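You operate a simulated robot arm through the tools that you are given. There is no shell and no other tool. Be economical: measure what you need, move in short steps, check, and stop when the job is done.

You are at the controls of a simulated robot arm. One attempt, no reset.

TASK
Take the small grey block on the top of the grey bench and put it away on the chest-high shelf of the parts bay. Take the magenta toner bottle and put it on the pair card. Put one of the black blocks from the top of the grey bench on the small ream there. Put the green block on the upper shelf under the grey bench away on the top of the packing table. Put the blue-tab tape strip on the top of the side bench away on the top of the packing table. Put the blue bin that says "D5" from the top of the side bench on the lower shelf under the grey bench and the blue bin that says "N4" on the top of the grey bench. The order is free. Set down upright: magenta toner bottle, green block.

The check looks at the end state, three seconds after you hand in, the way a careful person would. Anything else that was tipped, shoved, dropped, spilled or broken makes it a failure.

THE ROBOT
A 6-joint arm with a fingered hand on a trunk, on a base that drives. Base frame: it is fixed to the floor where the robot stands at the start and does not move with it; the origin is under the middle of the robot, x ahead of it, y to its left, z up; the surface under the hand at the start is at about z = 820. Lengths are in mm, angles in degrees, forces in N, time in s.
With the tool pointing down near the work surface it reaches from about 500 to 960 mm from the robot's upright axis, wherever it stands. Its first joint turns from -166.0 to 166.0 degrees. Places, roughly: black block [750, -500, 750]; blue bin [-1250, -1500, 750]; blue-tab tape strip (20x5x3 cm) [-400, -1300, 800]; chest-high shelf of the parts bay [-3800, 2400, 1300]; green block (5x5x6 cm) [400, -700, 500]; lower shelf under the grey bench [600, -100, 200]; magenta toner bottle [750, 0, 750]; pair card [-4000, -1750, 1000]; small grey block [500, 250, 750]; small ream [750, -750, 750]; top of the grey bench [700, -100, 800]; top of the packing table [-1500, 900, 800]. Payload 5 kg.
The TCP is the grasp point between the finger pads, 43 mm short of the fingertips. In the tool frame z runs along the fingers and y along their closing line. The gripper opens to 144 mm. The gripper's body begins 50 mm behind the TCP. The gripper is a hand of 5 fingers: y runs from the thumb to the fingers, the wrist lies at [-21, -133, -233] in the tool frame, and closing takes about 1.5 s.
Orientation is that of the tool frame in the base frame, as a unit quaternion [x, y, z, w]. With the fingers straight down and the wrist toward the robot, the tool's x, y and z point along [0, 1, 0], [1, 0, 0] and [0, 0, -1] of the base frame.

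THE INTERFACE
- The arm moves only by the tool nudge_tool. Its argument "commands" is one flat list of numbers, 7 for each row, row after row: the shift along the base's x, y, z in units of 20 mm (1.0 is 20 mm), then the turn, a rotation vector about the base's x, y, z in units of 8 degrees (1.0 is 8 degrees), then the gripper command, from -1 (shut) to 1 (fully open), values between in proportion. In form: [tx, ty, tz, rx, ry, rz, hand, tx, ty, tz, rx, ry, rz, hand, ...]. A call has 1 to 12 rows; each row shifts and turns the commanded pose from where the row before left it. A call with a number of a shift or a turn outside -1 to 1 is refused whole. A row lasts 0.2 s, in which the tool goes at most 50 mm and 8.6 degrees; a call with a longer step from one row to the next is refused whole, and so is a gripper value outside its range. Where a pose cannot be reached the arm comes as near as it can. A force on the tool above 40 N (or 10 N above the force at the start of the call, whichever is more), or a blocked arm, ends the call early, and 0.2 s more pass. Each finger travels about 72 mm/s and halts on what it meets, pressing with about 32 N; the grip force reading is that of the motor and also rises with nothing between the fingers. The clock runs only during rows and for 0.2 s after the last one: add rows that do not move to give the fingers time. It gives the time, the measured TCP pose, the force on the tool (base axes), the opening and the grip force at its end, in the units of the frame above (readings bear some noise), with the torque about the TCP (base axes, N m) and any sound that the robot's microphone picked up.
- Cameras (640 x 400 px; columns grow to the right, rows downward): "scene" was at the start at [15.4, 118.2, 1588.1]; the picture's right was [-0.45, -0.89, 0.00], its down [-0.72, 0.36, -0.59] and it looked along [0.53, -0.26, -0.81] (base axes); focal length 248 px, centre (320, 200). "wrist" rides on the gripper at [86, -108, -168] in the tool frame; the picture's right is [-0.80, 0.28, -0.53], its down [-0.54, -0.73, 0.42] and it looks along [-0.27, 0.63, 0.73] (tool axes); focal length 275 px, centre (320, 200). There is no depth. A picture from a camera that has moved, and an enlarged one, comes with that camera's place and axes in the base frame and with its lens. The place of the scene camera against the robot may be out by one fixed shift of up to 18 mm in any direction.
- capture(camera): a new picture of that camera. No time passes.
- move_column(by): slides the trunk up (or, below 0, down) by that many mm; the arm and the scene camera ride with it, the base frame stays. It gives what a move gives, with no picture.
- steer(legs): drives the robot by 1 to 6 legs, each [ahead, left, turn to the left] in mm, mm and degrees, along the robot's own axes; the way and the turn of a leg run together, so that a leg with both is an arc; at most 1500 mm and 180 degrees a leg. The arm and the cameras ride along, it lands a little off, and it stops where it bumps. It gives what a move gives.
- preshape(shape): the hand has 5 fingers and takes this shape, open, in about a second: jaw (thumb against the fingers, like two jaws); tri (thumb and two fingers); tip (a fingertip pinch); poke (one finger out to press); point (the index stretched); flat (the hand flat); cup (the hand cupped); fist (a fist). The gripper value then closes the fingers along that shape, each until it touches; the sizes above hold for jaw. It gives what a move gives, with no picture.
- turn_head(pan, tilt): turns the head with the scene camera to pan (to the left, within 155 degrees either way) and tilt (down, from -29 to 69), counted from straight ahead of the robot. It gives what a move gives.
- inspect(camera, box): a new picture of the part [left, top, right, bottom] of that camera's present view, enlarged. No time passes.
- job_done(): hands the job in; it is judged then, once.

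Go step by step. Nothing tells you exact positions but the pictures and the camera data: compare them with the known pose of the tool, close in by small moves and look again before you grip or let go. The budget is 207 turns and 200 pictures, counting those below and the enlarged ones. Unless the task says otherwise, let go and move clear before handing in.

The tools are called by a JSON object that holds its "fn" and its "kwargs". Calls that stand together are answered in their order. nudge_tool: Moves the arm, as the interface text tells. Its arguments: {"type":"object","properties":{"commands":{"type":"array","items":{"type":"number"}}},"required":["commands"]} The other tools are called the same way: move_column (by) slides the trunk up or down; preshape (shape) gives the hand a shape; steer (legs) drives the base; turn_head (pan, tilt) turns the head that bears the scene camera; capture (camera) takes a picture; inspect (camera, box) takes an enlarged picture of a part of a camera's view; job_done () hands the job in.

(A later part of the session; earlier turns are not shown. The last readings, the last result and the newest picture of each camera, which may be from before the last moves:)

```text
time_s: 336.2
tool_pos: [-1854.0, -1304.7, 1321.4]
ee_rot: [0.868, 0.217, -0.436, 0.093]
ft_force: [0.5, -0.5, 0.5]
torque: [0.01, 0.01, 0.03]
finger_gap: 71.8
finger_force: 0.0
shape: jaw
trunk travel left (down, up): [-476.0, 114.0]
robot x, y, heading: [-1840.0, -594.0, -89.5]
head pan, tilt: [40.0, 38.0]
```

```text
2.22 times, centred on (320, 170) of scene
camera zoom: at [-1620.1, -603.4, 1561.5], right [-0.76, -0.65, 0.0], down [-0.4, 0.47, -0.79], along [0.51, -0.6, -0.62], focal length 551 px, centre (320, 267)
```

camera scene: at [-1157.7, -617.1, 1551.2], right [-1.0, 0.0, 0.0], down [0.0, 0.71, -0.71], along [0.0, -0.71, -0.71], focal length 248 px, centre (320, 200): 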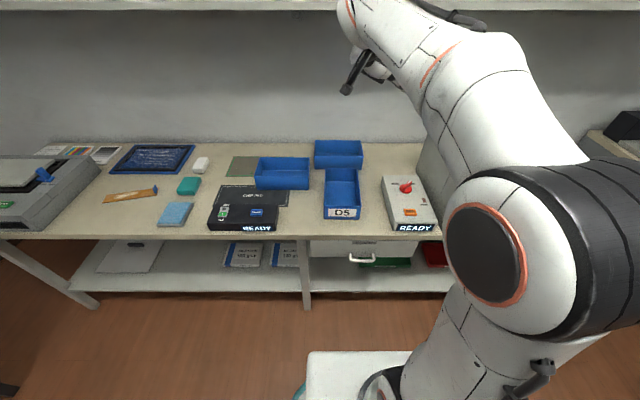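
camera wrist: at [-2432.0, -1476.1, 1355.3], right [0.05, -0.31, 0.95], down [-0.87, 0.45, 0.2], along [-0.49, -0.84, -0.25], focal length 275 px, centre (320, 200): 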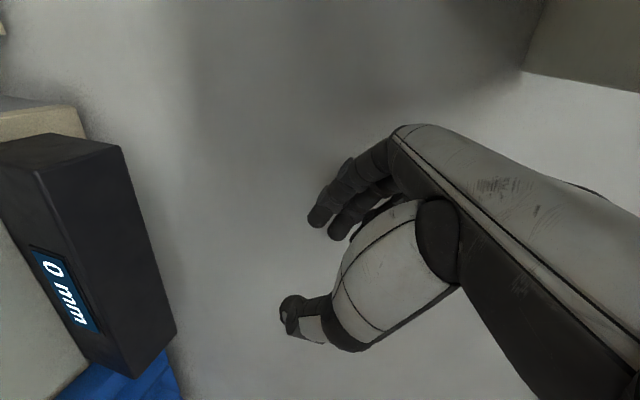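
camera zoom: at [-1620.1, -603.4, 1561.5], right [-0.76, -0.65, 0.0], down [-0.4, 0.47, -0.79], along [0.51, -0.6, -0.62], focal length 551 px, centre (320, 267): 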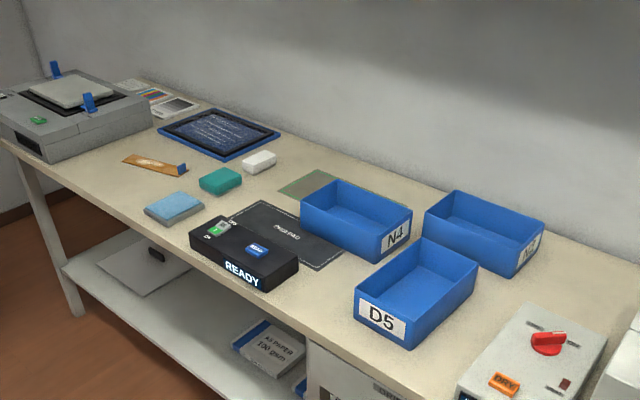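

N4 is the left bin; the back one is N2. I'll turn the hand to the straight-down pose and go above D5's front (label) wall.

{"fn": "nudge_tool", "kwargs": {"commands": [0, 0, 0, 0.417, -0.851, 0, 0, 0, 0, 0, 0.417, -0.851, 0, 0, 0, 0, 0, 0.417, -0.851, 0, 0, 0, 0, 0, 0.417, -0.851, 0, 0, 0, 0, 0, 0.417, -0.851, 0, 0, 0, 0, 0, 0.417, -0.851, 0, 0, 0, 0, 0, 0.417, -0.851, 0, 0, 0, 0, 0, 0, 0, -0.8, 0, 0, 0, 0, 0, 0, -0.8, 0, 0, 0, 0, 0, 0, -0.8, 0, 0, 0, 0, 0, 0, -0.8, 0, 0, 0, 0, 0, 0, 0, 0]}}

{"fn": "steer", "kwargs": {"legs": [[-60, 616, -0.5]]}}

{"fn": "move_column", "kwargs": {"by": -340}}

{"fn": "turn_head", "kwargs": {"pan": 0, "tilt": 45}}

{"fn": "capture", "kwargs": {"camera": "scene"}}

{"fn": "capture", "kwargs": {"camera": "wrist"}}

```text
time_s: 338.8
tool_pos: [-1854.1, -1304.2, 1321.5]
ee_rot: [1.0, 0.022, 0.002, -0.001]
ft_force: [0.7, -0.2, -0.5]
torque: [-0.04, 0.04, 0.0]
finger_gap: 71.8
finger_force: 0.0
shape: jaw
trunk travel left (down, up): [-476.0, 114.0]
robot x, y, heading: [-1844.5, -594.5, -89.2]
head pan, tilt: [40.0, 38.0]
```

```text
time_s: 342.2
tool_pos: [-1247.9, -1240.1, 1321.1]
ee_rot: [1.0, 0.018, 0.002, 0.0]
ft_force: [0.3, 0.1, -0.4]
torque: [0.01, 0.0, -0.04]
finger_gap: 71.8
finger_force: 0.0
shape: jaw
trunk travel left (down, up): [-476.0, 114.0]
robot x, y, heading: [-1229.0, -531.0, -89.5]
head pan, tilt: [40.0, 38.0]
```

```text
time_s: 345.6
tool_pos: [-1248.5, -1239.9, 980.7]
ee_rot: [1.0, 0.018, 0.002, 0.0]
ft_force: [0.9, 0.3, -0.2]
torque: [-0.04, 0.0, 0.0]
finger_gap: 72.0
finger_force: 0.0
shape: jaw
trunk travel left (down, up): [-136.0, 454.0]
robot x, y, heading: [-1232.9, -528.0, -89.9]
head pan, tilt: [40.0, 38.0]
```

```text
time_s: 346.6
tool_pos: [-1248.5, -1239.3, 981.7]
ee_rot: [1.0, 0.018, 0.001, 0.0]
ft_force: [-0.4, 0.3, -0.5]
torque: [-0.04, 0.0, 0.01]
finger_gap: 72.1
finger_force: 0.0
shape: jaw
trunk travel left (down, up): [-136.0, 454.0]
robot x, y, heading: [-1232.0, -526.9, -89.9]
head pan, tilt: [0.0, 45.0]
```

```text
61 pictures are left
camera scene: at [-1064.7, -556.5, 1211.3], right [-1.0, 0.0, 0.0], down [0.0, 0.71, -0.71], along [0.0, -0.71, -0.71], focal length 248 px, centre (320, 200)
```

scene: 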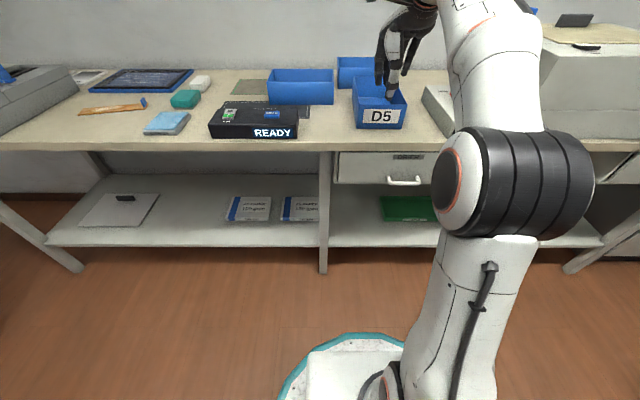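

```text
60 pictures are left
camera wrist: at [-1167.8, -1128.7, 1148.0], right [-0.79, -0.31, 0.53], down [-0.57, 0.71, -0.42], along [-0.24, -0.64, -0.73], focal length 275 px, centre (320, 200)
```

wrist: 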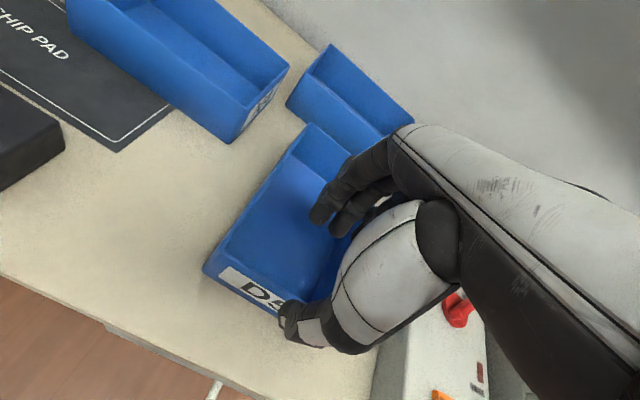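

By the wrist camera the front wall is at y≈-1209 (x centre -1249). I'll shift the hand so all four fingers fit inside the bin, and descend part-way.

{"fn": "nudge_tool", "kwargs": {"commands": [0.55, 0.75, 0, 0, 0, 0, 0, 0.55, 0.75, 0, 0, 0, 0, 0, 0, 0, -1, 0, 0, 0, 0, 0, 0, -1, 0, 0, 0, 0, 0, 0, 0, 0, 0, 0, 0]}}

{"fn": "capture", "kwargs": {"camera": "wrist"}}

{"fn": "inspect", "kwargs": {"camera": "scene", "box": [310, 30, 470, 150]}}

```text
time_s: 347.8
tool_pos: [-1227.4, -1209.1, 941.3]
ee_rot: [1.0, 0.018, 0.002, 0.0]
ft_force: [0.3, -0.4, 0.0]
torque: [0.03, 0.01, 0.0]
finger_gap: 72.0
finger_force: 0.1
shape: jaw
trunk travel left (down, up): [-136.0, 454.0]
robot x, y, heading: [-1232.0, -532.1, -89.9]
head pan, tilt: [0.0, 45.0]
```

```text
59 pictures are left
camera wrist: at [-1146.3, -1098.3, 1107.8], right [-0.79, -0.31, 0.53], down [-0.57, 0.71, -0.43], along [-0.24, -0.64, -0.73], focal length 275 px, centre (320, 200)
```

wrist: 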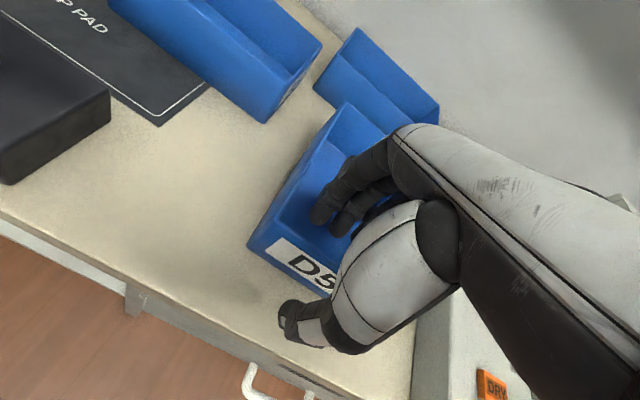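

```text
3.33 times, centred on (390, 90) of scene
camera zoom: at [-1064.8, -556.5, 1211.2], right [-1.0, 0.0, 0.0], down [0.0, 0.71, -0.71], along [0.0, -0.71, -0.71], focal length 826 px, centre (87, 567)
```

zoom: 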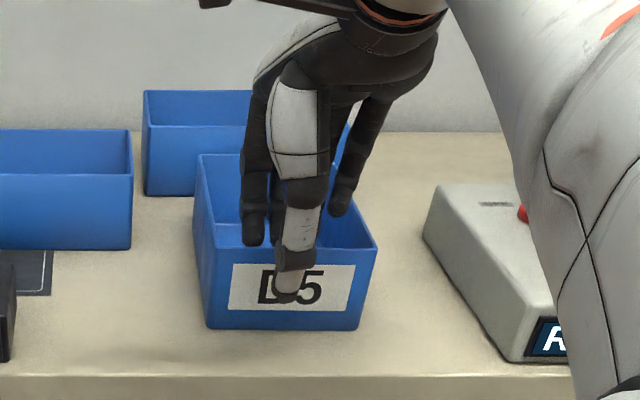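

The wall's true rim is at y≈-1224, z≈916 (bench ≈841). Shift 15 mm forward, lower to TCP 909, then close on the wall.

{"fn": "nudge_tool", "kwargs": {"commands": [0, -0.75, 0, 0, 0, 0, 0, 0, 0, -0.8, 0, 0, 0, 0, 0, 0, -0.8, 0, 0, 0, 0, 0, 0, 0, 0, 0, 0, 0]}}

{"fn": "capture", "kwargs": {"camera": "wrist"}}

{"fn": "nudge_tool", "kwargs": {"commands": [0, 0, 0, 0, 0, 0, -0.5, 0, 0, 0, 0, 0, 0, -1, 0, 0, 0, 0, 0, 0, -1, 0, 0, 0, 0, 0, 0, -1, 0, 0, 0, 0, 0, 0, -1, 0, 0, 0, 0, 0, 0, -1, 0, 0, 0, 0, 0, 0, -1]}}

{"fn": "inspect", "kwargs": {"camera": "scene", "box": [310, 30, 470, 150]}}

```text
time_s: 348.8
tool_pos: [-1228.5, -1224.0, 909.4]
ee_rot: [1.0, 0.018, 0.002, -0.001]
ft_force: [0.9, 0.8, 0.5]
torque: [0.03, 0.02, -0.02]
finger_gap: 71.9
finger_force: 0.1
shape: jaw
trunk travel left (down, up): [-136.0, 454.0]
robot x, y, heading: [-1226.6, -533.5, -90.1]
head pan, tilt: [0.0, 45.0]
```

```text
57 pictures are left
camera wrist: at [-1146.9, -1113.0, 1075.7], right [-0.79, -0.31, 0.53], down [-0.57, 0.71, -0.43], along [-0.24, -0.64, -0.73], focal length 275 px, centre (320, 200)
```

wrist: 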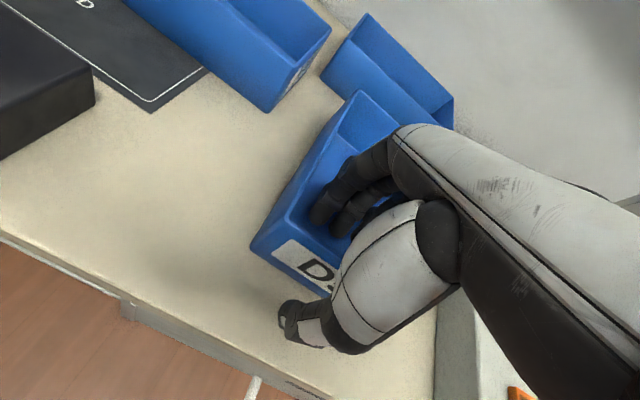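

```text
time_s: 350.4
tool_pos: [-1226.7, -1224.3, 909.3]
ee_rot: [1.0, 0.018, 0.002, 0.0]
ft_force: [0.1, -0.3, 0.3]
torque: [-0.02, -0.02, 0.06]
finger_gap: 0.3
finger_force: 32.6
shape: jaw
trunk travel left (down, up): [-136.0, 454.0]
robot x, y, heading: [-1230.5, -528.8, -89.7]
head pan, tilt: [0.0, 45.0]
```

```text
3.33 times, centred on (390, 90) of scene
camera zoom: at [-1064.8, -556.5, 1211.2], right [-1.0, 0.0, 0.0], down [0.0, 0.71, -0.71], along [0.0, -0.71, -0.71], focal length 826 px, centre (87, 567)
```

zoom: 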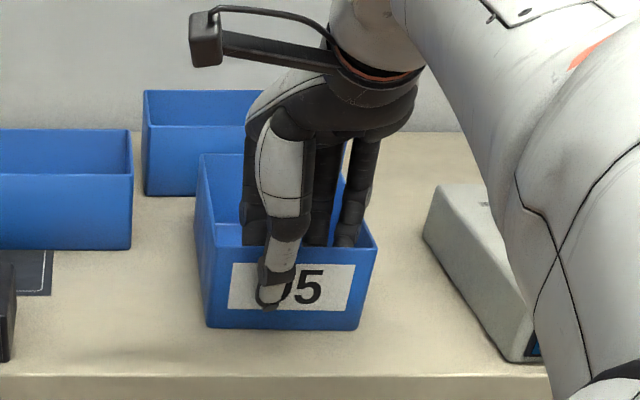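

Thumb is on the label, fingers inside. Lift slightly to test.

{"fn": "nudge_tool", "kwargs": {"commands": [0, 0, 0.5, 0, 0, 0, -1, 0, 0, 0.7, 0, 0, 0, -1, 0, 0, 0.8, 0, 0, 0, -1, 0, 0, 0, 0, 0, 0, -1]}}

{"fn": "inspect", "kwargs": {"camera": "scene", "box": [310, 30, 470, 150]}}

```text
time_s: 351.4
tool_pos: [-1227.1, -1224.9, 948.7]
ee_rot: [1.0, 0.018, 0.002, -0.001]
ft_force: [-0.1, 0.4, -0.9]
torque: [0.08, -0.07, 0.02]
finger_gap: 0.0
finger_force: 32.4
shape: jaw
trunk travel left (down, up): [-136.0, 454.0]
robot x, y, heading: [-1233.3, -534.4, -89.9]
head pan, tilt: [0.0, 45.0]
```

```text
3.33 times, centred on (390, 90) of scene
camera zoom: at [-1064.8, -556.5, 1211.2], right [-1.0, 0.0, 0.0], down [0.0, 0.71, -0.71], along [0.0, -0.71, -0.71], focal length 826 px, centre (87, 567)
```

zoom: 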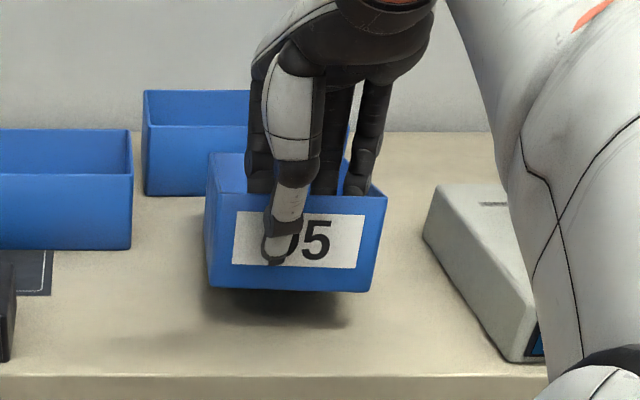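

Bin D5 is held level. Raise it high, slide clear along the bench, and turn to face the grey bench.

{"fn": "move_column", "kwargs": {"by": 300}}

{"fn": "steer", "kwargs": {"legs": [[0, 780, 0], [0, 0, 90], [-150, 40, 0]]}}

{"fn": "turn_head", "kwargs": {"pan": 0, "tilt": 35}}

{"fn": "capture", "kwargs": {"camera": "scene"}}

```text
time_s: 354.4
tool_pos: [-1226.9, -1225.0, 1249.0]
ee_rot: [1.0, 0.018, 0.002, 0.0]
ft_force: [-0.2, 0.9, -1.6]
torque: [0.17, -0.04, 0.01]
finger_gap: 0.2
finger_force: 32.2
shape: jaw
trunk travel left (down, up): [-436.0, 154.0]
robot x, y, heading: [-1231.0, -529.0, -90.0]
head pan, tilt: [0.0, 45.0]
```

```text
time_s: 363.4
tool_pos: [83.5, -508.4, 1249.9]
ee_rot: [0.705, 0.709, 0.0, -0.002]
ft_force: [0.1, 0.5, -1.1]
torque: [0.06, 0.09, -0.03]
finger_gap: 0.1
finger_force: 32.2
shape: jaw
trunk travel left (down, up): [-436.0, 154.0]
robot x, y, heading: [-609.7, -489.6, -1.7]
head pan, tilt: [0.0, 45.0]
```

```text
time_s: 364.1
tool_pos: [83.5, -509.5, 1250.0]
ee_rot: [0.705, 0.709, 0.002, -0.002]
ft_force: [-0.2, 0.6, -1.9]
torque: [0.02, 0.17, -0.03]
finger_gap: 0.0
finger_force: 32.1
shape: jaw
trunk travel left (down, up): [-436.0, 154.0]
robot x, y, heading: [-609.1, -490.8, -1.7]
head pan, tilt: [0.0, 35.0]
```

```text
54 pictures are left
camera scene: at [-567.4, -341.0, 1526.0], right [-0.03, -1.0, 0.0], down [-0.57, 0.02, -0.82], along [0.82, -0.02, -0.57], focal length 248 px, centre (320, 200)
```

scene: 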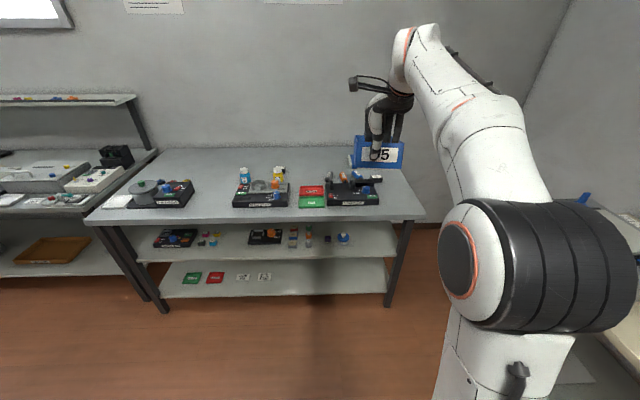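

{"fn": "steer", "kwargs": {"legs": [[-70, 0, 1.7]]}}

{"fn": "move_column", "kwargs": {"by": -400}}

{"fn": "move_column", "kwargs": {"by": -35}}

{"fn": "nudge_tool", "kwargs": {"commands": [0, 0, -1, 0, 0, 0, -1, 0, 0, -1, 0, 0, 0, -1, 0, 0, -1, 0, 0, 0, -1, 0, 0, -1, 0, 0, 0, -1, 0, 0, -1, 0, 0, 0, -1, 0, 0, -1, 0, 0, 0, -1, 0, 0, -1, 0, 0, 0, -1, 0, 0, -1, 0, 0, 0, -1, 0, 0, -1, 0, 0, 0, -1, 0, 0, -1, 0, 0, 0, -1, 0, 0, -1, 0, 0, 0, -1, 0, 0, -1, 0, 0, 0, -1]}}

{"fn": "nudge_tool", "kwargs": {"commands": [0, 0, -1, 0, 0, 0, -1, 0, 0, -1, 0, 0, 0, -1, 0, 0, -1, 0, 0, 0, -1, 0, 0, -1, 0, 0, 0, -1, 0, 0, -1, 0, 0, 0, -1, 0, 0, -1, 0, 0, 0, -1, 0, 0, -1, 0, 0, 0, -1, 0, 0, -1, 0, 0, 0, -1, 0, 0, 0, 0, 0, 0, -1]}}

{"fn": "capture", "kwargs": {"camera": "scene"}}

{"fn": "capture", "kwargs": {"camera": "wrist"}}

```text
time_s: 365.1
tool_pos: [13.4, -486.5, 1250.3]
ee_rot: [0.694, 0.72, 0.002, -0.001]
ft_force: [-1.1, -0.2, -1.0]
torque: [0.05, 0.08, -0.01]
finger_gap: 0.0
finger_force: 31.9
shape: jaw
trunk travel left (down, up): [-436.0, 154.0]
robot x, y, heading: [-680.6, -492.6, -0.1]
head pan, tilt: [0.0, 35.0]
```

```text
time_s: 368.9
tool_pos: [13.1, -487.7, 849.9]
ee_rot: [0.694, 0.72, 0.002, -0.001]
ft_force: [0.3, 0.7, -1.7]
torque: [0.08, 0.17, 0.01]
finger_gap: 0.0
finger_force: 32.1
shape: jaw
trunk travel left (down, up): [-36.0, 554.0]
robot x, y, heading: [-680.9, -492.5, 0.1]
head pan, tilt: [0.0, 35.0]
```

```text
time_s: 369.7
tool_pos: [14.5, -486.9, 814.3]
ee_rot: [0.694, 0.72, 0.002, -0.001]
ft_force: [0.0, 0.4, -1.2]
torque: [0.07, 0.13, -0.01]
finger_gap: 0.0
finger_force: 32.4
shape: jaw
trunk travel left (down, up): [-1.0, 589.0]
robot x, y, heading: [-683.9, -489.0, -0.0]
head pan, tilt: [0.0, 35.0]
```

```text
time_s: 372.3
tool_pos: [12.7, -487.5, 575.8]
ee_rot: [0.695, 0.719, 0.002, 0.0]
ft_force: [-0.1, 1.1, -1.6]
torque: [0.04, 0.12, -0.03]
finger_gap: 0.0
finger_force: 32.1
shape: jaw
trunk travel left (down, up): [-1.0, 589.0]
robot x, y, heading: [-680.1, -488.4, 0.3]
head pan, tilt: [0.0, 35.0]
```

```text
time_s: 374.3
tool_pos: [13.1, -487.4, 413.3]
ee_rot: [0.694, 0.72, 0.002, 0.0]
ft_force: [-0.5, -0.2, -3.1]
torque: [0.07, 0.15, -0.01]
finger_gap: 0.0
finger_force: 31.9
shape: jaw
trunk travel left (down, up): [-1.0, 589.0]
robot x, y, heading: [-675.8, -489.5, -0.0]
head pan, tilt: [0.0, 35.0]
```

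```text
53 pictures are left
camera scene: at [-642.1, -339.0, 1091.1], right [0.0, -1.0, 0.0], down [-0.57, 0.0, -0.82], along [0.82, 0.0, -0.57], focal length 248 px, centre (320, 200)
```

scene: 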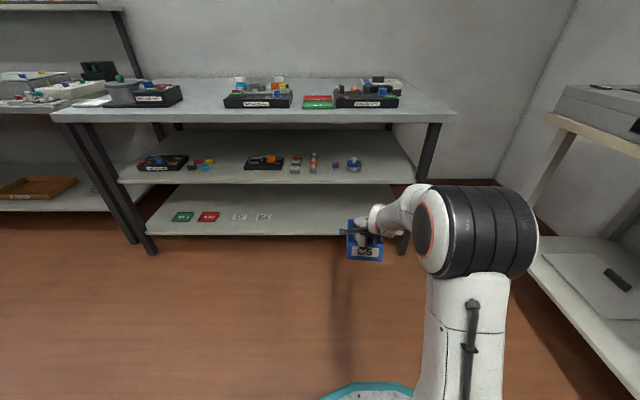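

```text
52 pictures are left
camera wrist: at [-98.4, -405.6, 580.7], right [0.31, -0.79, 0.53], down [-0.71, -0.57, -0.43], along [0.64, -0.24, -0.73], focal length 275 px, centre (320, 200)
```

wrist: 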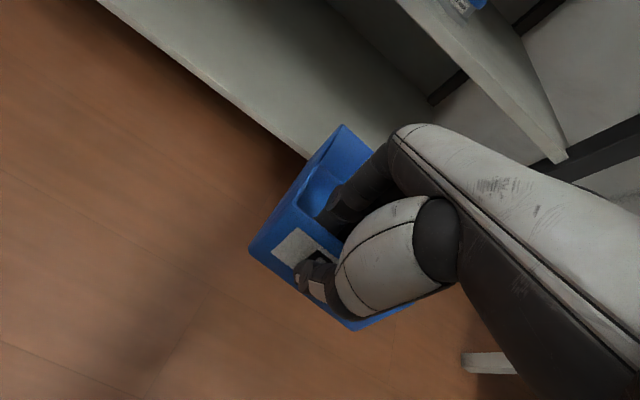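

I need the lower shelf's height: zoom on both cameras.

{"fn": "inspect", "kwargs": {"camera": "scene", "box": [220, 160, 400, 270]}}

{"fn": "inspect", "kwargs": {"camera": "wrist", "box": [100, 0, 400, 180]}}

```text
3.56 times, centred on (310, 215) of scene
camera zoom: at [-642.1, -339.0, 1091.1], right [0.0, -1.0, 0.0], down [-0.57, 0.0, -0.82], along [0.82, 0.0, -0.57], focal length 881 px, centre (356, 147)
```

zoom: 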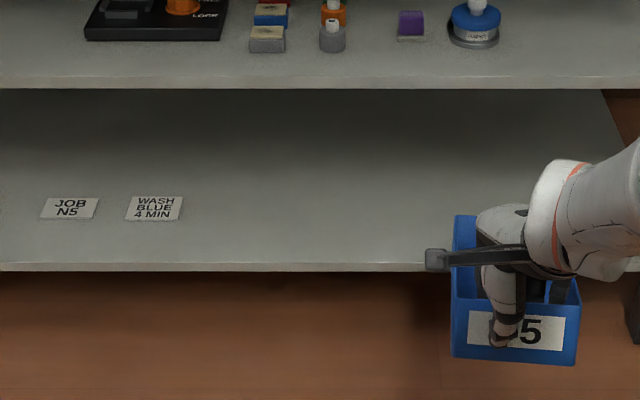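

```text
2.13 times, centred on (250, 90) of wrist
camera zoom: at [-98.4, -405.6, 580.7], right [0.31, -0.79, 0.53], down [-0.71, -0.57, -0.43], along [0.64, -0.24, -0.73], focal length 587 px, centre (469, 435)
```

zoom: 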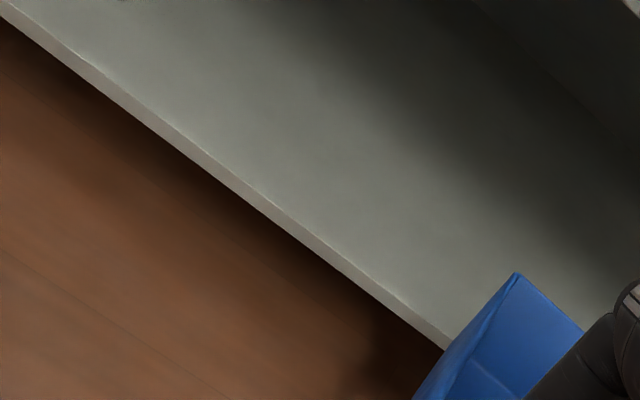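

Lower shelf: front edge x≈350, z≈180. I'll lower so the bin's bottom is ~45 mm above the shelf, then drive it in.

{"fn": "nudge_tool", "kwargs": {"commands": [0, 0, -1, 0, 0, 0, -1, 0, 0, -1, 0, 0, 0, -1, 0, 0, -1, 0, 0, 0, -1, 0, 0, -1, 0, 0, 0, -1, 0, 0, -1, 0, 0, 0, -1, 0, 0, -0.9, 0, 0, 0, -1, 0, 0, 0, 0, 0, 0, -1]}}

{"fn": "steer", "kwargs": {"legs": [[200, 0, 0]]}}

{"fn": "inspect", "kwargs": {"camera": "scene", "box": [260, 180, 440, 310]}}

{"fn": "capture", "kwargs": {"camera": "wrist"}}

```text
time_s: 375.9
tool_pos: [11.9, -487.5, 296.8]
ee_rot: [0.694, 0.72, 0.002, -0.001]
ft_force: [0.7, 0.0, -1.9]
torque: [0.0, 0.13, 0.01]
finger_gap: 0.0
finger_force: 31.5
shape: jaw
trunk travel left (down, up): [-1.0, 589.0]
robot x, y, heading: [-682.5, -493.2, 0.5]
head pan, tilt: [0.0, 35.0]
```

```text
time_s: 377.5
tool_pos: [215.2, -484.8, 297.3]
ee_rot: [0.693, 0.721, 0.002, -0.001]
ft_force: [0.1, -1.1, -1.8]
torque: [0.03, 0.16, -0.02]
finger_gap: 0.0
finger_force: 31.7
shape: jaw
trunk travel left (down, up): [-1.0, 589.0]
robot x, y, heading: [-473.2, -488.2, 0.5]
head pan, tilt: [0.0, 35.0]
```

```text
3.08 times, centred on (350, 245) of scene
camera zoom: at [-439.4, -338.4, 1091.1], right [0.0, -1.0, 0.0], down [-0.57, 0.0, -0.82], along [0.82, 0.0, -0.57], focal length 763 px, centre (228, 62)
```

zoom: 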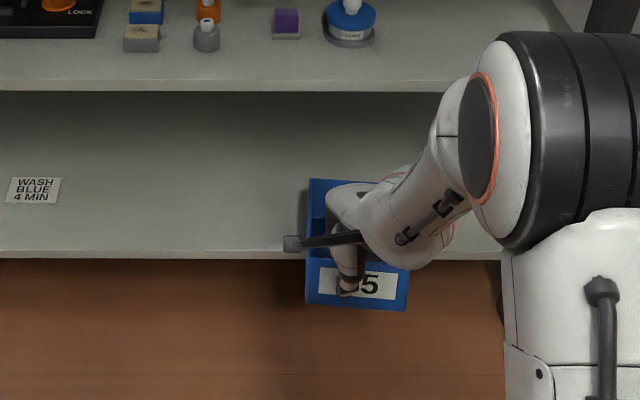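

```text
48 pictures are left
camera wrist: at [103.6, -403.8, 463.5], right [0.31, -0.79, 0.53], down [-0.7, -0.57, -0.43], along [0.64, -0.24, -0.73], focal length 275 px, centre (320, 200)
```

wrist: 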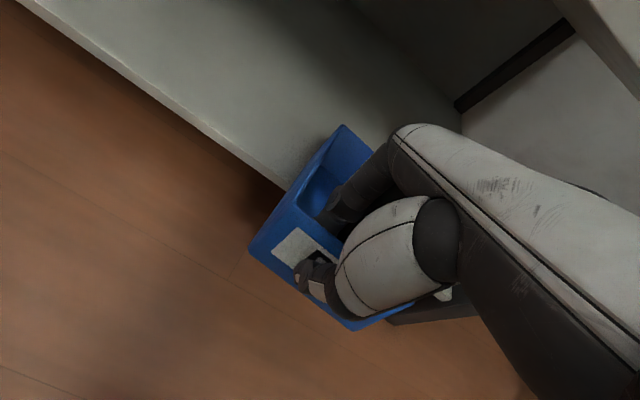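

Clear so far. Drive in the remaining 155 mm.

{"fn": "steer", "kwargs": {"legs": [[80, 0, 0], [75, 0, 0]]}}

{"fn": "inspect", "kwargs": {"camera": "scene", "box": [260, 180, 440, 310]}}

{"fn": "capture", "kwargs": {"camera": "wrist"}}

```text
time_s: 379.2
tool_pos: [370.8, -484.3, 297.0]
ee_rot: [0.694, 0.72, 0.001, -0.002]
ft_force: [-1.3, 0.8, -1.7]
torque: [0.05, 0.16, 0.03]
finger_gap: 0.0
finger_force: 32.2
shape: jaw
trunk travel left (down, up): [-1.0, 589.0]
robot x, y, heading: [-326.8, -487.9, -0.1]
head pan, tilt: [0.0, 35.0]
```

```text
3.08 times, centred on (350, 245) of scene
camera zoom: at [-283.7, -337.7, 1091.1], right [0.0, -1.0, 0.0], down [-0.57, 0.0, -0.82], along [0.82, 0.0, -0.57], focal length 763 px, centre (228, 62)
```

zoom: 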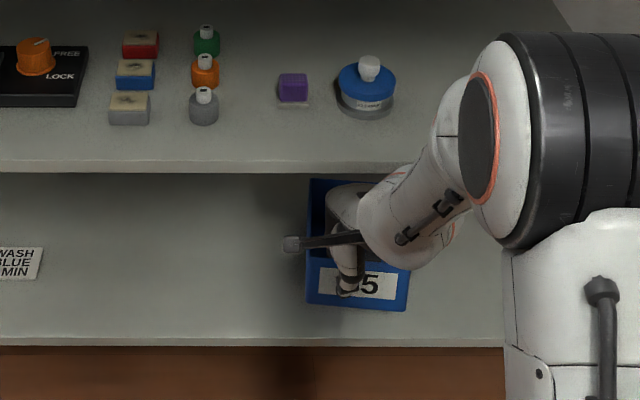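

```text
46 pictures are left
camera wrist: at [259.1, -403.7, 463.4], right [0.31, -0.79, 0.53], down [-0.7, -0.57, -0.43], along [0.64, -0.24, -0.73], focal length 275 px, centre (320, 200)
```

wrist: 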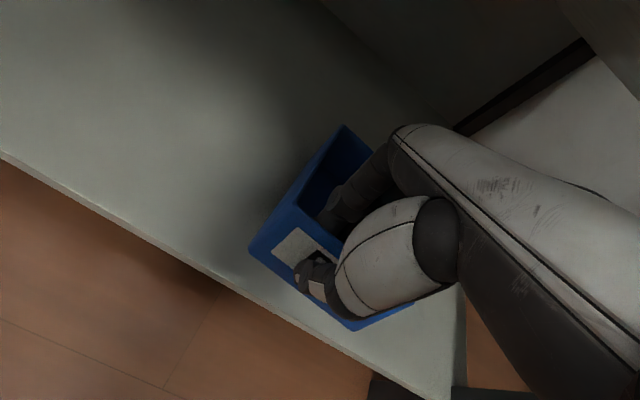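

Bin is fully over the lower shelf. Lowering to contact.

{"fn": "nudge_tool", "kwargs": {"commands": [0, 0, -0.8, 0, 0, 0, -1, 0, 0, -0.7, 0, 0, 0, -1, 0, 0, 0, 0, 0, 0, -1]}}

{"fn": "nudge_tool", "kwargs": {"commands": [0, 0, -0.25, 0, 0, 0, -1, 0, 0, -0.25, 0, 0, 0, -1, 0, 0, 0, 0, 0, 0, -1]}}

{"fn": "nudge_tool", "kwargs": {"commands": [0, 0, -0.2, 0, 0, 0, -1, 0, 0, -0.2, 0, 0, 0, -1, 0, 0, 0, 0, 0, 0, -1]}}

```text
time_s: 380.0
tool_pos: [370.7, -484.9, 266.7]
ee_rot: [0.693, 0.721, 0.002, -0.001]
ft_force: [0.9, 0.2, -0.7]
torque: [0.07, -0.06, -0.01]
finger_gap: 0.0
finger_force: 31.9
shape: jaw
trunk travel left (down, up): [-1.0, 589.0]
robot x, y, heading: [-321.7, -488.3, 0.4]
head pan, tilt: [0.0, 35.0]
```

```text
time_s: 380.8
tool_pos: [371.9, -485.1, 257.2]
ee_rot: [0.693, 0.721, 0.002, 0.0]
ft_force: [0.2, 0.2, -1.4]
torque: [0.06, -0.06, 0.03]
finger_gap: 0.1
finger_force: 32.2
shape: jaw
trunk travel left (down, up): [-1.0, 589.0]
robot x, y, heading: [-325.3, -491.0, 0.1]
head pan, tilt: [0.0, 35.0]
```

```text
time_s: 381.6
tool_pos: [371.1, -485.3, 248.6]
ee_rot: [0.693, 0.721, 0.001, -0.001]
ft_force: [-0.5, -0.3, -1.0]
torque: [0.03, -0.09, 0.0]
finger_gap: 0.1
finger_force: 32.0
shape: jaw
trunk travel left (down, up): [-1.0, 589.0]
robot x, y, heading: [-320.1, -487.8, 0.1]
head pan, tilt: [0.0, 35.0]
```

{"fn": "nudge_tool", "kwargs": {"commands": [0, 0, -0.2, 0, 0, 0, -1, 0, 0, -0.2, 0, 0, 0, -1, 0, 0, 0, 0, 0, 0, -1]}}

{"fn": "inspect", "kwargs": {"camera": "wrist", "box": [180, 80, 480, 360]}}

```text
time_s: 382.4
tool_pos: [371.3, -485.4, 242.8]
ee_rot: [0.694, 0.72, 0.002, -0.001]
ft_force: [-0.5, 0.4, 0.1]
torque: [0.06, -0.11, -0.01]
finger_gap: 0.0
finger_force: 32.6
shape: jaw
trunk travel left (down, up): [-1.0, 589.0]
robot x, y, heading: [-320.8, -483.2, 0.1]
head pan, tilt: [0.0, 35.0]
```

```text
1.43 times, centred on (330, 220) of wrist
camera zoom: at [259.2, -404.3, 407.9], right [0.31, -0.79, 0.53], down [-0.7, -0.57, -0.43], along [0.64, -0.24, -0.73], focal length 393 px, centre (306, 171)
```

zoom: 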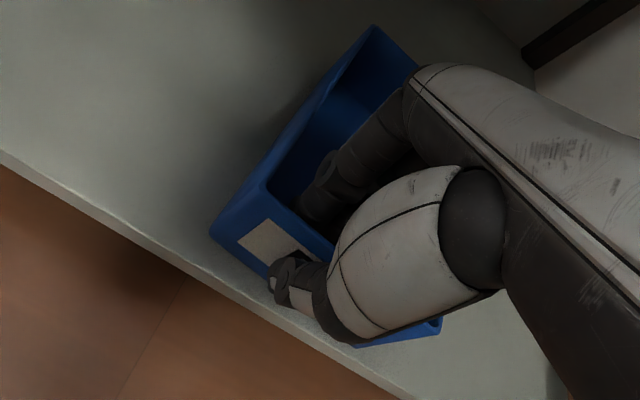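

{"fn": "nudge_tool", "kwargs": {"commands": [0, 0, -0.15, 0, 0, 0, -1, 0, 0, -0.15, 0, 0, 0, -1, 0, 0, 0, 0, 0, 0, -1]}}

{"fn": "nudge_tool", "kwargs": {"commands": [0, 0, -0.15, 0, 0, 0, -1, 0, 0, -0.15, 0, 0, 0, -1, 0, 0, 0, 0, 0, 0, -1]}}

```text
time_s: 383.2
tool_pos: [370.9, -485.4, 239.1]
ee_rot: [0.694, 0.72, 0.003, 0.001]
ft_force: [-7.4, 0.0, 20.0]
torque: [-0.02, 0.21, -0.01]
finger_gap: 0.0
finger_force: 31.2
shape: jaw
trunk travel left (down, up): [-1.0, 589.0]
robot x, y, heading: [-320.6, -489.8, 0.0]
head pan, tilt: [0.0, 35.0]
```

```text
time_s: 383.7
tool_pos: [376.0, -485.3, 238.0]
ee_rot: [0.694, 0.72, 0.005, 0.002]
ft_force: [-5.7, -0.3, 21.2]
torque: [0.06, 0.21, -0.03]
finger_gap: 0.2
finger_force: 32.2
shape: jaw
trunk travel left (down, up): [-1.0, 589.0]
robot x, y, heading: [-322.8, -489.3, 0.0]
head pan, tilt: [0.0, 35.0]
stopped in row 2: the force on the tool passed its limit at 43 N (the readings are from after the stop); the commanded pose is now the measured one
```

Seated on the shelf. Ease up 2 mm, open, lift the fingers out and back off.

{"fn": "nudge_tool", "kwargs": {"commands": [-0.1, 0, 0.12, 0, 0, 0, -1, 0, 0, 0, 0, 0, 0, -0.4, 0, 0, 0, 0, 0, 0, 0, 0, 0, 0, 0, 0, 0, 0, 0, 0, 0, 0, 0, 0, 0, 0, 0, 0.5, 0, 0, 0, 0, 0, 0, 0.8, 0, 0, 0, 0, 0, 0, 0.8, 0, 0, 0, 0, 0, 0, 0.8, 0, 0, 0, 0, 0, 0, 0.6, 0, 0, 0, 0, 0, 0, 0, 0, 0, 0, 0]}}

{"fn": "inspect", "kwargs": {"camera": "wrist", "box": [130, 40, 430, 360]}}

```text
time_s: 386.1
tool_pos: [371.5, -484.4, 308.5]
ee_rot: [0.693, 0.721, 0.004, 0.001]
ft_force: [1.1, -0.3, 0.9]
torque: [0.02, -0.01, -0.01]
finger_gap: 71.4
finger_force: 0.1
shape: jaw
trunk travel left (down, up): [-1.0, 589.0]
robot x, y, heading: [-322.8, -488.9, 0.2]
head pan, tilt: [0.0, 35.0]
```

```text
1.25 times, centred on (280, 200) of wrist
camera zoom: at [259.0, -404.0, 474.1], right [0.31, -0.79, 0.53], down [-0.7, -0.57, -0.43], along [0.64, -0.24, -0.73], focal length 344 px, centre (370, 200)
```

zoom: 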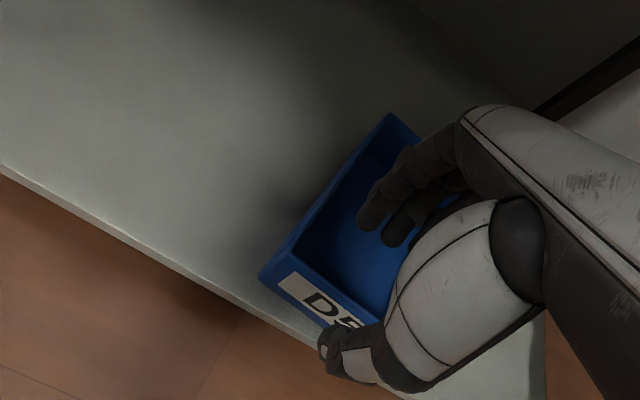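

D5 sits flat on the lower shelf. Back out, raise, and return for N4.

{"fn": "nudge_tool", "kwargs": {"commands": [0, 0, 0.8, 0, 0, 0, 0, 0, 0, 0, 0, 0, 0, 0]}}

{"fn": "steer", "kwargs": {"legs": [[-330, 0, 0]]}}

{"fn": "capture", "kwargs": {"camera": "scene"}}

{"fn": "nudge_tool", "kwargs": {"commands": [0, 0, 1, 0, 0, 0, 0, 0, 0, 1, 0, 0, 0, 0, 0, 0, 1, 0, 0, 0, 0, 0, 0, 1, 0, 0, 0, 0, 0, 0, 1, 0, 0, 0, 0, 0, 0, 1, 0, 0, 0, 0, 0, 0, 1, 0, 0, 0, 0, 0, 0, 1, 0, 0, 0, 0, 0, 0, 1, 0, 0, 0, 0, 0, 0, 1, 0, 0, 0, 0, 0, 0, 1, 0, 0, 0, 0, 0, 0, 1, 0, 0, 0, 0]}}

{"fn": "nudge_tool", "kwargs": {"commands": [0, 0, 1, 0, 0, 0, 0, 0, 0, 1, 0, 0, 0, 0, 0, 0, 1, 0, 0, 0, 0, 0, 0, 1, 0, 0, 0, 0, 0, 0, 1, 0, 0, 0, 0, 0, 0, 1, 0, 0, 0, 0, 0, 0, 1, 0, 0, 0, 0, 0, 0, 1, 0, 0, 0, 0, 0, 0, 1, 0, 0, 0, 0, 0, 0, 1, 0, 0, 0, 0, 0, 0, 0, 0, 0, 0.2, 0]}}

{"fn": "move_column", "kwargs": {"by": 400}}

```text
time_s: 386.7
tool_pos: [372.3, -484.5, 322.9]
ee_rot: [0.693, 0.721, 0.004, 0.002]
ft_force: [0.1, 0.4, -0.3]
torque: [0.03, -0.02, 0.0]
finger_gap: 71.7
finger_force: 0.0
shape: jaw
trunk travel left (down, up): [-1.0, 589.0]
robot x, y, heading: [-321.4, -487.4, 0.1]
head pan, tilt: [0.0, 35.0]
```

```text
time_s: 388.9
tool_pos: [41.6, -484.2, 323.5]
ee_rot: [0.693, 0.721, 0.004, 0.0]
ft_force: [0.6, -0.3, 0.1]
torque: [-0.01, -0.02, 0.0]
finger_gap: 71.6
finger_force: 0.0
shape: jaw
trunk travel left (down, up): [-1.0, 589.0]
robot x, y, heading: [-653.2, -490.7, 0.3]
head pan, tilt: [0.0, 35.0]
```

```text
43 pictures are left
camera scene: at [-615.6, -339.2, 1091.1], right [0.01, -1.0, 0.0], down [-0.57, 0.0, -0.82], along [0.82, 0.0, -0.57], focal length 248 px, centre (320, 200)
```

scene: 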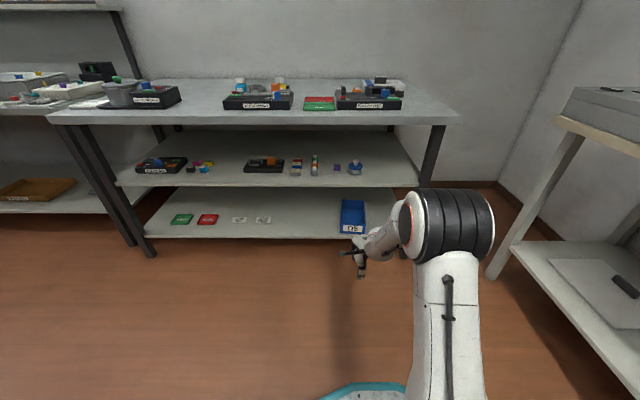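

```text
time_s: 391.5
tool_pos: [41.2, -484.3, 563.8]
ee_rot: [0.693, 0.721, 0.003, 0.0]
ft_force: [0.1, -0.1, -0.9]
torque: [0.03, -0.01, -0.05]
finger_gap: 71.6
finger_force: 0.0
shape: jaw
trunk travel left (down, up): [-1.0, 589.0]
robot x, y, heading: [-650.1, -491.9, 0.2]
head pan, tilt: [0.0, 35.0]
```

```text
time_s: 393.9
tool_pos: [40.8, -484.1, 763.6]
ee_rot: [0.683, 0.731, 0.004, 0.001]
ft_force: [0.3, 0.5, 0.3]
torque: [-0.01, 0.0, 0.03]
finger_gap: 71.7
finger_force: 0.1
shape: jaw
trunk travel left (down, up): [-1.0, 589.0]
robot x, y, heading: [-652.5, -493.2, 0.2]
head pan, tilt: [0.0, 35.0]
```

```text
time_s: 397.8
tool_pos: [42.7, -484.7, 1163.6]
ee_rot: [0.683, 0.731, 0.005, 0.001]
ft_force: [0.6, 0.2, 0.0]
torque: [-0.03, -0.02, 0.02]
finger_gap: 71.6
finger_force: 0.1
shape: jaw
trunk travel left (down, up): [-401.0, 189.0]
robot x, y, heading: [-652.8, -491.1, 0.5]
head pan, tilt: [0.0, 35.0]
```

D5 is flat on the lower shelf. Turning to the side bench for N4 (near wall at y≈-1386, x centre -1003).

{"fn": "steer", "kwargs": {"legs": [[0, 0, -90.4], [0, -328, 0], [185, 0, 0]]}}

{"fn": "nudge_tool", "kwargs": {"commands": [0, 0, 0, 0, 0, -0.48, 0, 0, 0, 0, 0, 0, 0, 0]}}

{"fn": "move_column", "kwargs": {"by": -200}}

{"fn": "capture", "kwargs": {"camera": "wrist"}}

{"fn": "inspect", "kwargs": {"camera": "scene", "box": [200, 60, 420, 220]}}

```text
time_s: 404.9
tool_pos: [-997.9, -1362.0, 1162.2]
ee_rot: [1.0, 0.022, 0.003, 0.002]
ft_force: [-0.7, 0.0, -0.6]
torque: [0.02, -0.02, 0.02]
finger_gap: 71.5
finger_force: 0.0
shape: jaw
trunk travel left (down, up): [-401.0, 189.0]
robot x, y, heading: [-984.0, -667.0, -91.1]
head pan, tilt: [0.0, 35.0]
```

```text
time_s: 405.5
tool_pos: [-996.7, -1361.3, 1162.4]
ee_rot: [1.0, -0.012, 0.002, 0.002]
ft_force: [-0.5, 0.1, 0.0]
torque: [0.0, -0.03, 0.03]
finger_gap: 71.5
finger_force: 0.1
shape: jaw
trunk travel left (down, up): [-401.0, 189.0]
robot x, y, heading: [-985.5, -666.5, -91.3]
head pan, tilt: [0.0, 35.0]
```

```text
time_s: 407.7
tool_pos: [-996.6, -1359.9, 962.6]
ee_rot: [1.0, -0.012, 0.003, 0.003]
ft_force: [0.8, 0.4, -0.8]
torque: [0.0, 0.02, -0.01]
finger_gap: 71.5
finger_force: 0.0
shape: jaw
trunk travel left (down, up): [-201.0, 389.0]
robot x, y, heading: [-985.7, -662.8, -91.2]
head pan, tilt: [0.0, 35.0]
```

```text
42 pictures are left
camera wrist: at [-909.3, -1253.1, 1129.0], right [-0.81, -0.26, 0.53], down [-0.52, 0.74, -0.43], along [-0.28, -0.62, -0.73], focal length 275 px, centre (320, 200)
```

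wrist: 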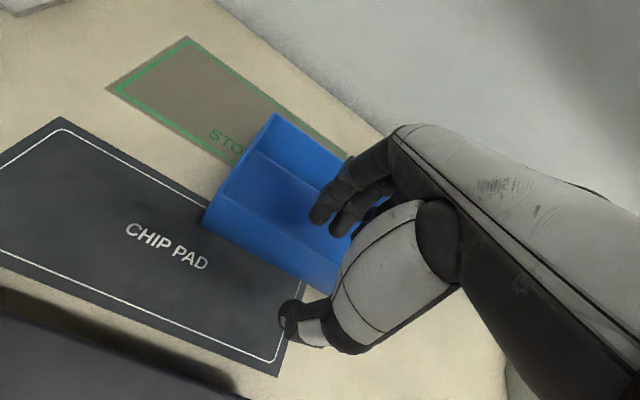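

```text
2.50 times, centred on (310, 140) of scene
camera zoom: at [-820.6, -702.2, 1291.1], right [-1.0, 0.02, 0.0], down [0.01, 0.57, -0.82], along [-0.02, -0.82, -0.57], focal length 620 px, centre (345, 350)
```

zoom: 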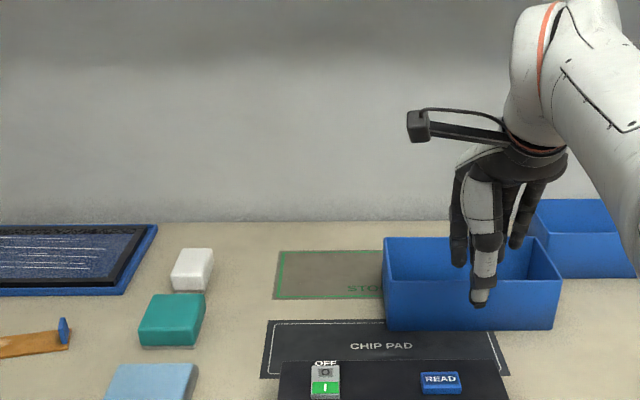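

Near wall of N4 at y≈-1384, centre x≈-1005. Shift, descend and grip.

{"fn": "nudge_tool", "kwargs": {"commands": [0.5, -0.6, 0.1, 0, 0, 0, 0, 0.5, -0.6, 0, 0, 0, 0, 0, 0, 0, -0.8, 0, 0, 0, 0, 0, 0, -0.9, 0, 0, 0, 0, 0, 0, -0.9, 0, 0, 0, 0, 0, 0, 0, 0, 0, 0, 0]}}

{"fn": "capture", "kwargs": {"camera": "wrist"}}

{"fn": "nudge_tool", "kwargs": {"commands": [0, 0, 0, 0, 0, 0, -0.5, 0, 0, 0, 0, 0, 0, -1, 0, 0, 0, 0, 0, 0, -1, 0, 0, 0, 0, 0, 0, -1, 0, 0, 0, 0, 0, 0, -1, 0, 0, 0, 0, 0, 0, -1, 0, 0, 0, 0, 0, 0, -1]}}

{"fn": "nudge_tool", "kwargs": {"commands": [0, 0, 0.5, 0, 0, 0, -1, 0, 0, 0.7, 0, 0, 0, -1, 0, 0, 0.8, 0, 0, 0, -1, 0, 0, 0, 0, 0, 0, -1]}}

{"fn": "inspect", "kwargs": {"camera": "scene", "box": [260, 60, 440, 200]}}

```text
time_s: 409.1
tool_pos: [-976.3, -1384.4, 911.7]
ee_rot: [1.0, -0.012, 0.002, 0.003]
ft_force: [0.1, 0.4, -0.9]
torque: [0.01, 0.0, 0.0]
finger_gap: 71.7
finger_force: 0.0
shape: jaw
trunk travel left (down, up): [-201.0, 389.0]
robot x, y, heading: [-986.5, -665.6, -91.0]
head pan, tilt: [0.0, 35.0]
```

```text
40 pictures are left
camera wrist: at [-889.0, -1277.8, 1078.1], right [-0.81, -0.26, 0.53], down [-0.52, 0.74, -0.43], along [-0.28, -0.63, -0.73], focal length 275 px, centre (320, 200)
```

wrist: 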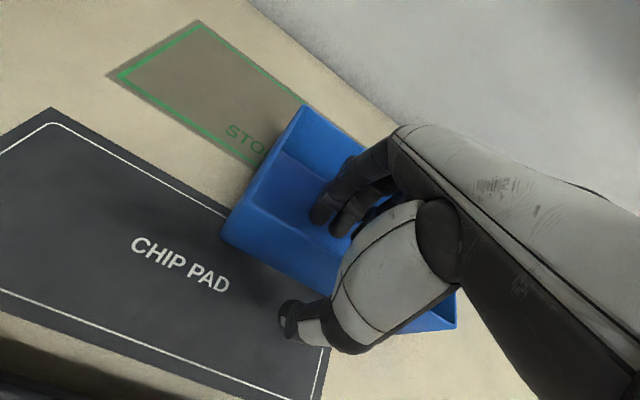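

```text
time_s: 410.7
tool_pos: [-977.1, -1385.3, 911.5]
ee_rot: [1.0, -0.011, 0.002, 0.003]
ft_force: [0.6, 0.9, -0.4]
torque: [0.0, -0.12, 0.04]
finger_gap: 0.0
finger_force: 32.1
shape: jaw
trunk travel left (down, up): [-201.0, 389.0]
robot x, y, heading: [-986.5, -670.5, -91.2]
head pan, tilt: [0.0, 35.0]
```

```text
time_s: 411.7
tool_pos: [-975.3, -1384.8, 954.2]
ee_rot: [1.0, -0.011, 0.002, 0.002]
ft_force: [0.0, -0.2, -0.7]
torque: [0.1, -0.04, 0.0]
finger_gap: 0.3
finger_force: 31.9
shape: jaw
trunk travel left (down, up): [-201.0, 389.0]
robot x, y, heading: [-982.6, -663.3, -91.2]
head pan, tilt: [0.0, 35.0]
```

```text
2.86 times, centred on (350, 130) of scene
camera zoom: at [-820.6, -702.3, 1291.0], right [-1.0, 0.02, 0.0], down [0.01, 0.57, -0.82], along [-0.02, -0.82, -0.57], focal length 708 px, centre (234, 400)
```

zoom: 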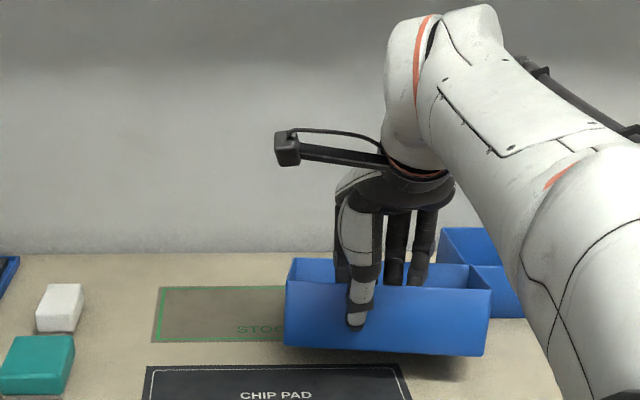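

N4 is held. Raise it and carry it round to the grey bench.

{"fn": "move_column", "kwargs": {"by": 260}}

{"fn": "steer", "kwargs": {"legs": [[-130, 0, 0], [0, 640, 0], [0, 0, 91], [0, 745, 0]]}}

{"fn": "turn_head", "kwargs": {"pan": 0, "tilt": 40}}

{"fn": "capture", "kwargs": {"camera": "scene"}}

```text
time_s: 414.4
tool_pos: [-975.6, -1384.8, 1212.6]
ee_rot: [1.0, -0.012, 0.002, 0.003]
ft_force: [0.2, 0.1, -1.7]
torque: [0.1, -0.06, 0.01]
finger_gap: 0.2
finger_force: 32.1
shape: jaw
trunk travel left (down, up): [-461.0, 129.0]
robot x, y, heading: [-988.7, -664.9, -91.1]
head pan, tilt: [0.0, 35.0]
```

```text
time_s: 426.3
tool_pos: [376.5, 206.1, 1213.8]
ee_rot: [0.711, 0.704, 0.003, 0.0]
ft_force: [-0.5, -0.6, -1.8]
torque: [0.08, 0.09, -0.01]
finger_gap: 0.0
finger_force: 32.5
shape: jaw
trunk travel left (down, up): [-461.0, 129.0]
robot x, y, heading: [-344.4, 186.0, -0.5]
head pan, tilt: [0.0, 35.0]
```

```text
time_s: 427.0
tool_pos: [377.4, 205.5, 1213.1]
ee_rot: [0.711, 0.703, 0.003, 0.0]
ft_force: [-0.2, 0.8, -1.5]
torque: [0.06, 0.09, -0.01]
finger_gap: 0.1
finger_force: 32.3
shape: jaw
trunk travel left (down, up): [-461.0, 129.0]
robot x, y, heading: [-341.9, 185.3, -0.4]
head pan, tilt: [0.0, 40.0]
```

```text
38 pictures are left
camera scene: at [-305.9, 337.5, 1543.5], right [-0.01, -1.0, 0.0], down [-0.64, 0.0, -0.77], along [0.77, 0.0, -0.64], focal length 248 px, centre (320, 200)
```

scene: 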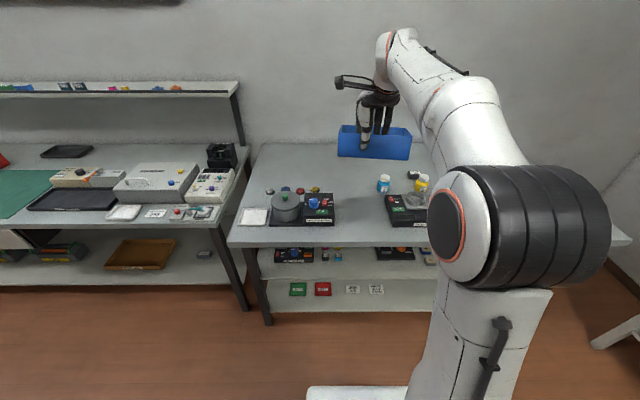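

Plenty of free space behind the gears. I'll place N4 centred near (790, 260).

{"fn": "steer", "kwargs": {"legs": [[235, 80, 0.4]]}}

{"fn": "nudge_tool", "kwargs": {"commands": [1, 0, -1, 0, 0, 0, -1, 1, 0, -1, 0, 0, 0, -1, 1, 0, -1, 0, 0, 0, -1, 1, 0, -1, 0, 0, 0, -1, 1, 0, -1, 0, 0, 0, -1, 0.5, 0, -1, 0, 0, 0, -1, 0, 0, 0, 0, 0, 0, -1]}}

{"fn": "move_column", "kwargs": {"by": -150}}

{"fn": "capture", "kwargs": {"camera": "wrist"}}

{"fn": "inspect", "kwargs": {"camera": "scene", "box": [220, 60, 460, 220]}}

```text
time_s: 428.8
tool_pos: [613.8, 282.1, 1214.1]
ee_rot: [0.712, 0.702, 0.003, 0.0]
ft_force: [-0.1, 0.3, -1.6]
torque: [0.03, 0.12, -0.04]
finger_gap: 0.0
finger_force: 32.0
shape: jaw
trunk travel left (down, up): [-461.0, 129.0]
robot x, y, heading: [-104.5, 268.7, -0.7]
head pan, tilt: [0.0, 40.0]
```

```text
time_s: 430.4
tool_pos: [725.3, 281.6, 1093.3]
ee_rot: [0.713, 0.701, 0.004, 0.001]
ft_force: [1.0, 0.2, -1.1]
torque: [0.09, 0.11, -0.03]
finger_gap: 0.1
finger_force: 32.6
shape: jaw
trunk travel left (down, up): [-461.0, 129.0]
robot x, y, heading: [-104.3, 264.6, -0.6]
head pan, tilt: [0.0, 40.0]
```

```text
time_s: 432.1
tool_pos: [723.6, 282.2, 943.4]
ee_rot: [0.712, 0.702, 0.003, 0.001]
ft_force: [-0.7, 0.1, -1.9]
torque: [0.08, 0.12, 0.03]
finger_gap: 0.0
finger_force: 31.9
shape: jaw
trunk travel left (down, up): [-311.0, 279.0]
robot x, y, heading: [-103.6, 266.0, -0.5]
head pan, tilt: [0.0, 40.0]
```

```text
37 pictures are left
camera wrist: at [616.1, 368.5, 1109.7], right [0.27, -0.8, 0.53], down [-0.73, -0.53, -0.43], along [0.63, -0.27, -0.73], focal length 275 px, centre (320, 200)
```

wrist: 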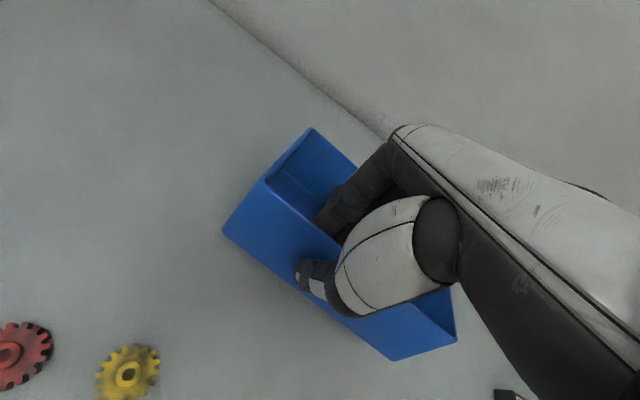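

```text
2.50 times, centred on (340, 140) of scene
camera zoom: at [-67.5, 416.5, 1393.5], right [-0.01, -1.0, 0.0], down [-0.64, 0.01, -0.77], along [0.77, -0.01, -0.64], focal length 620 px, centre (270, 350)
```

zoom: 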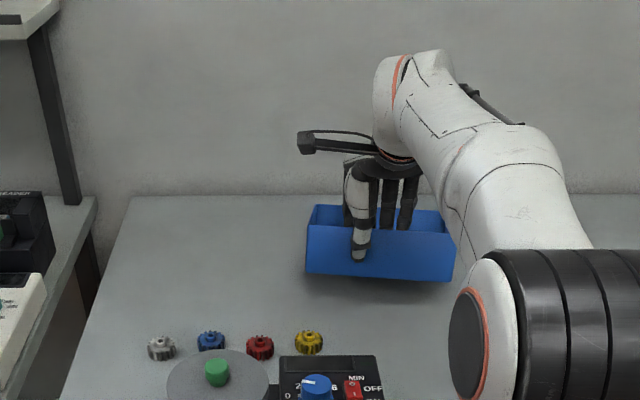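

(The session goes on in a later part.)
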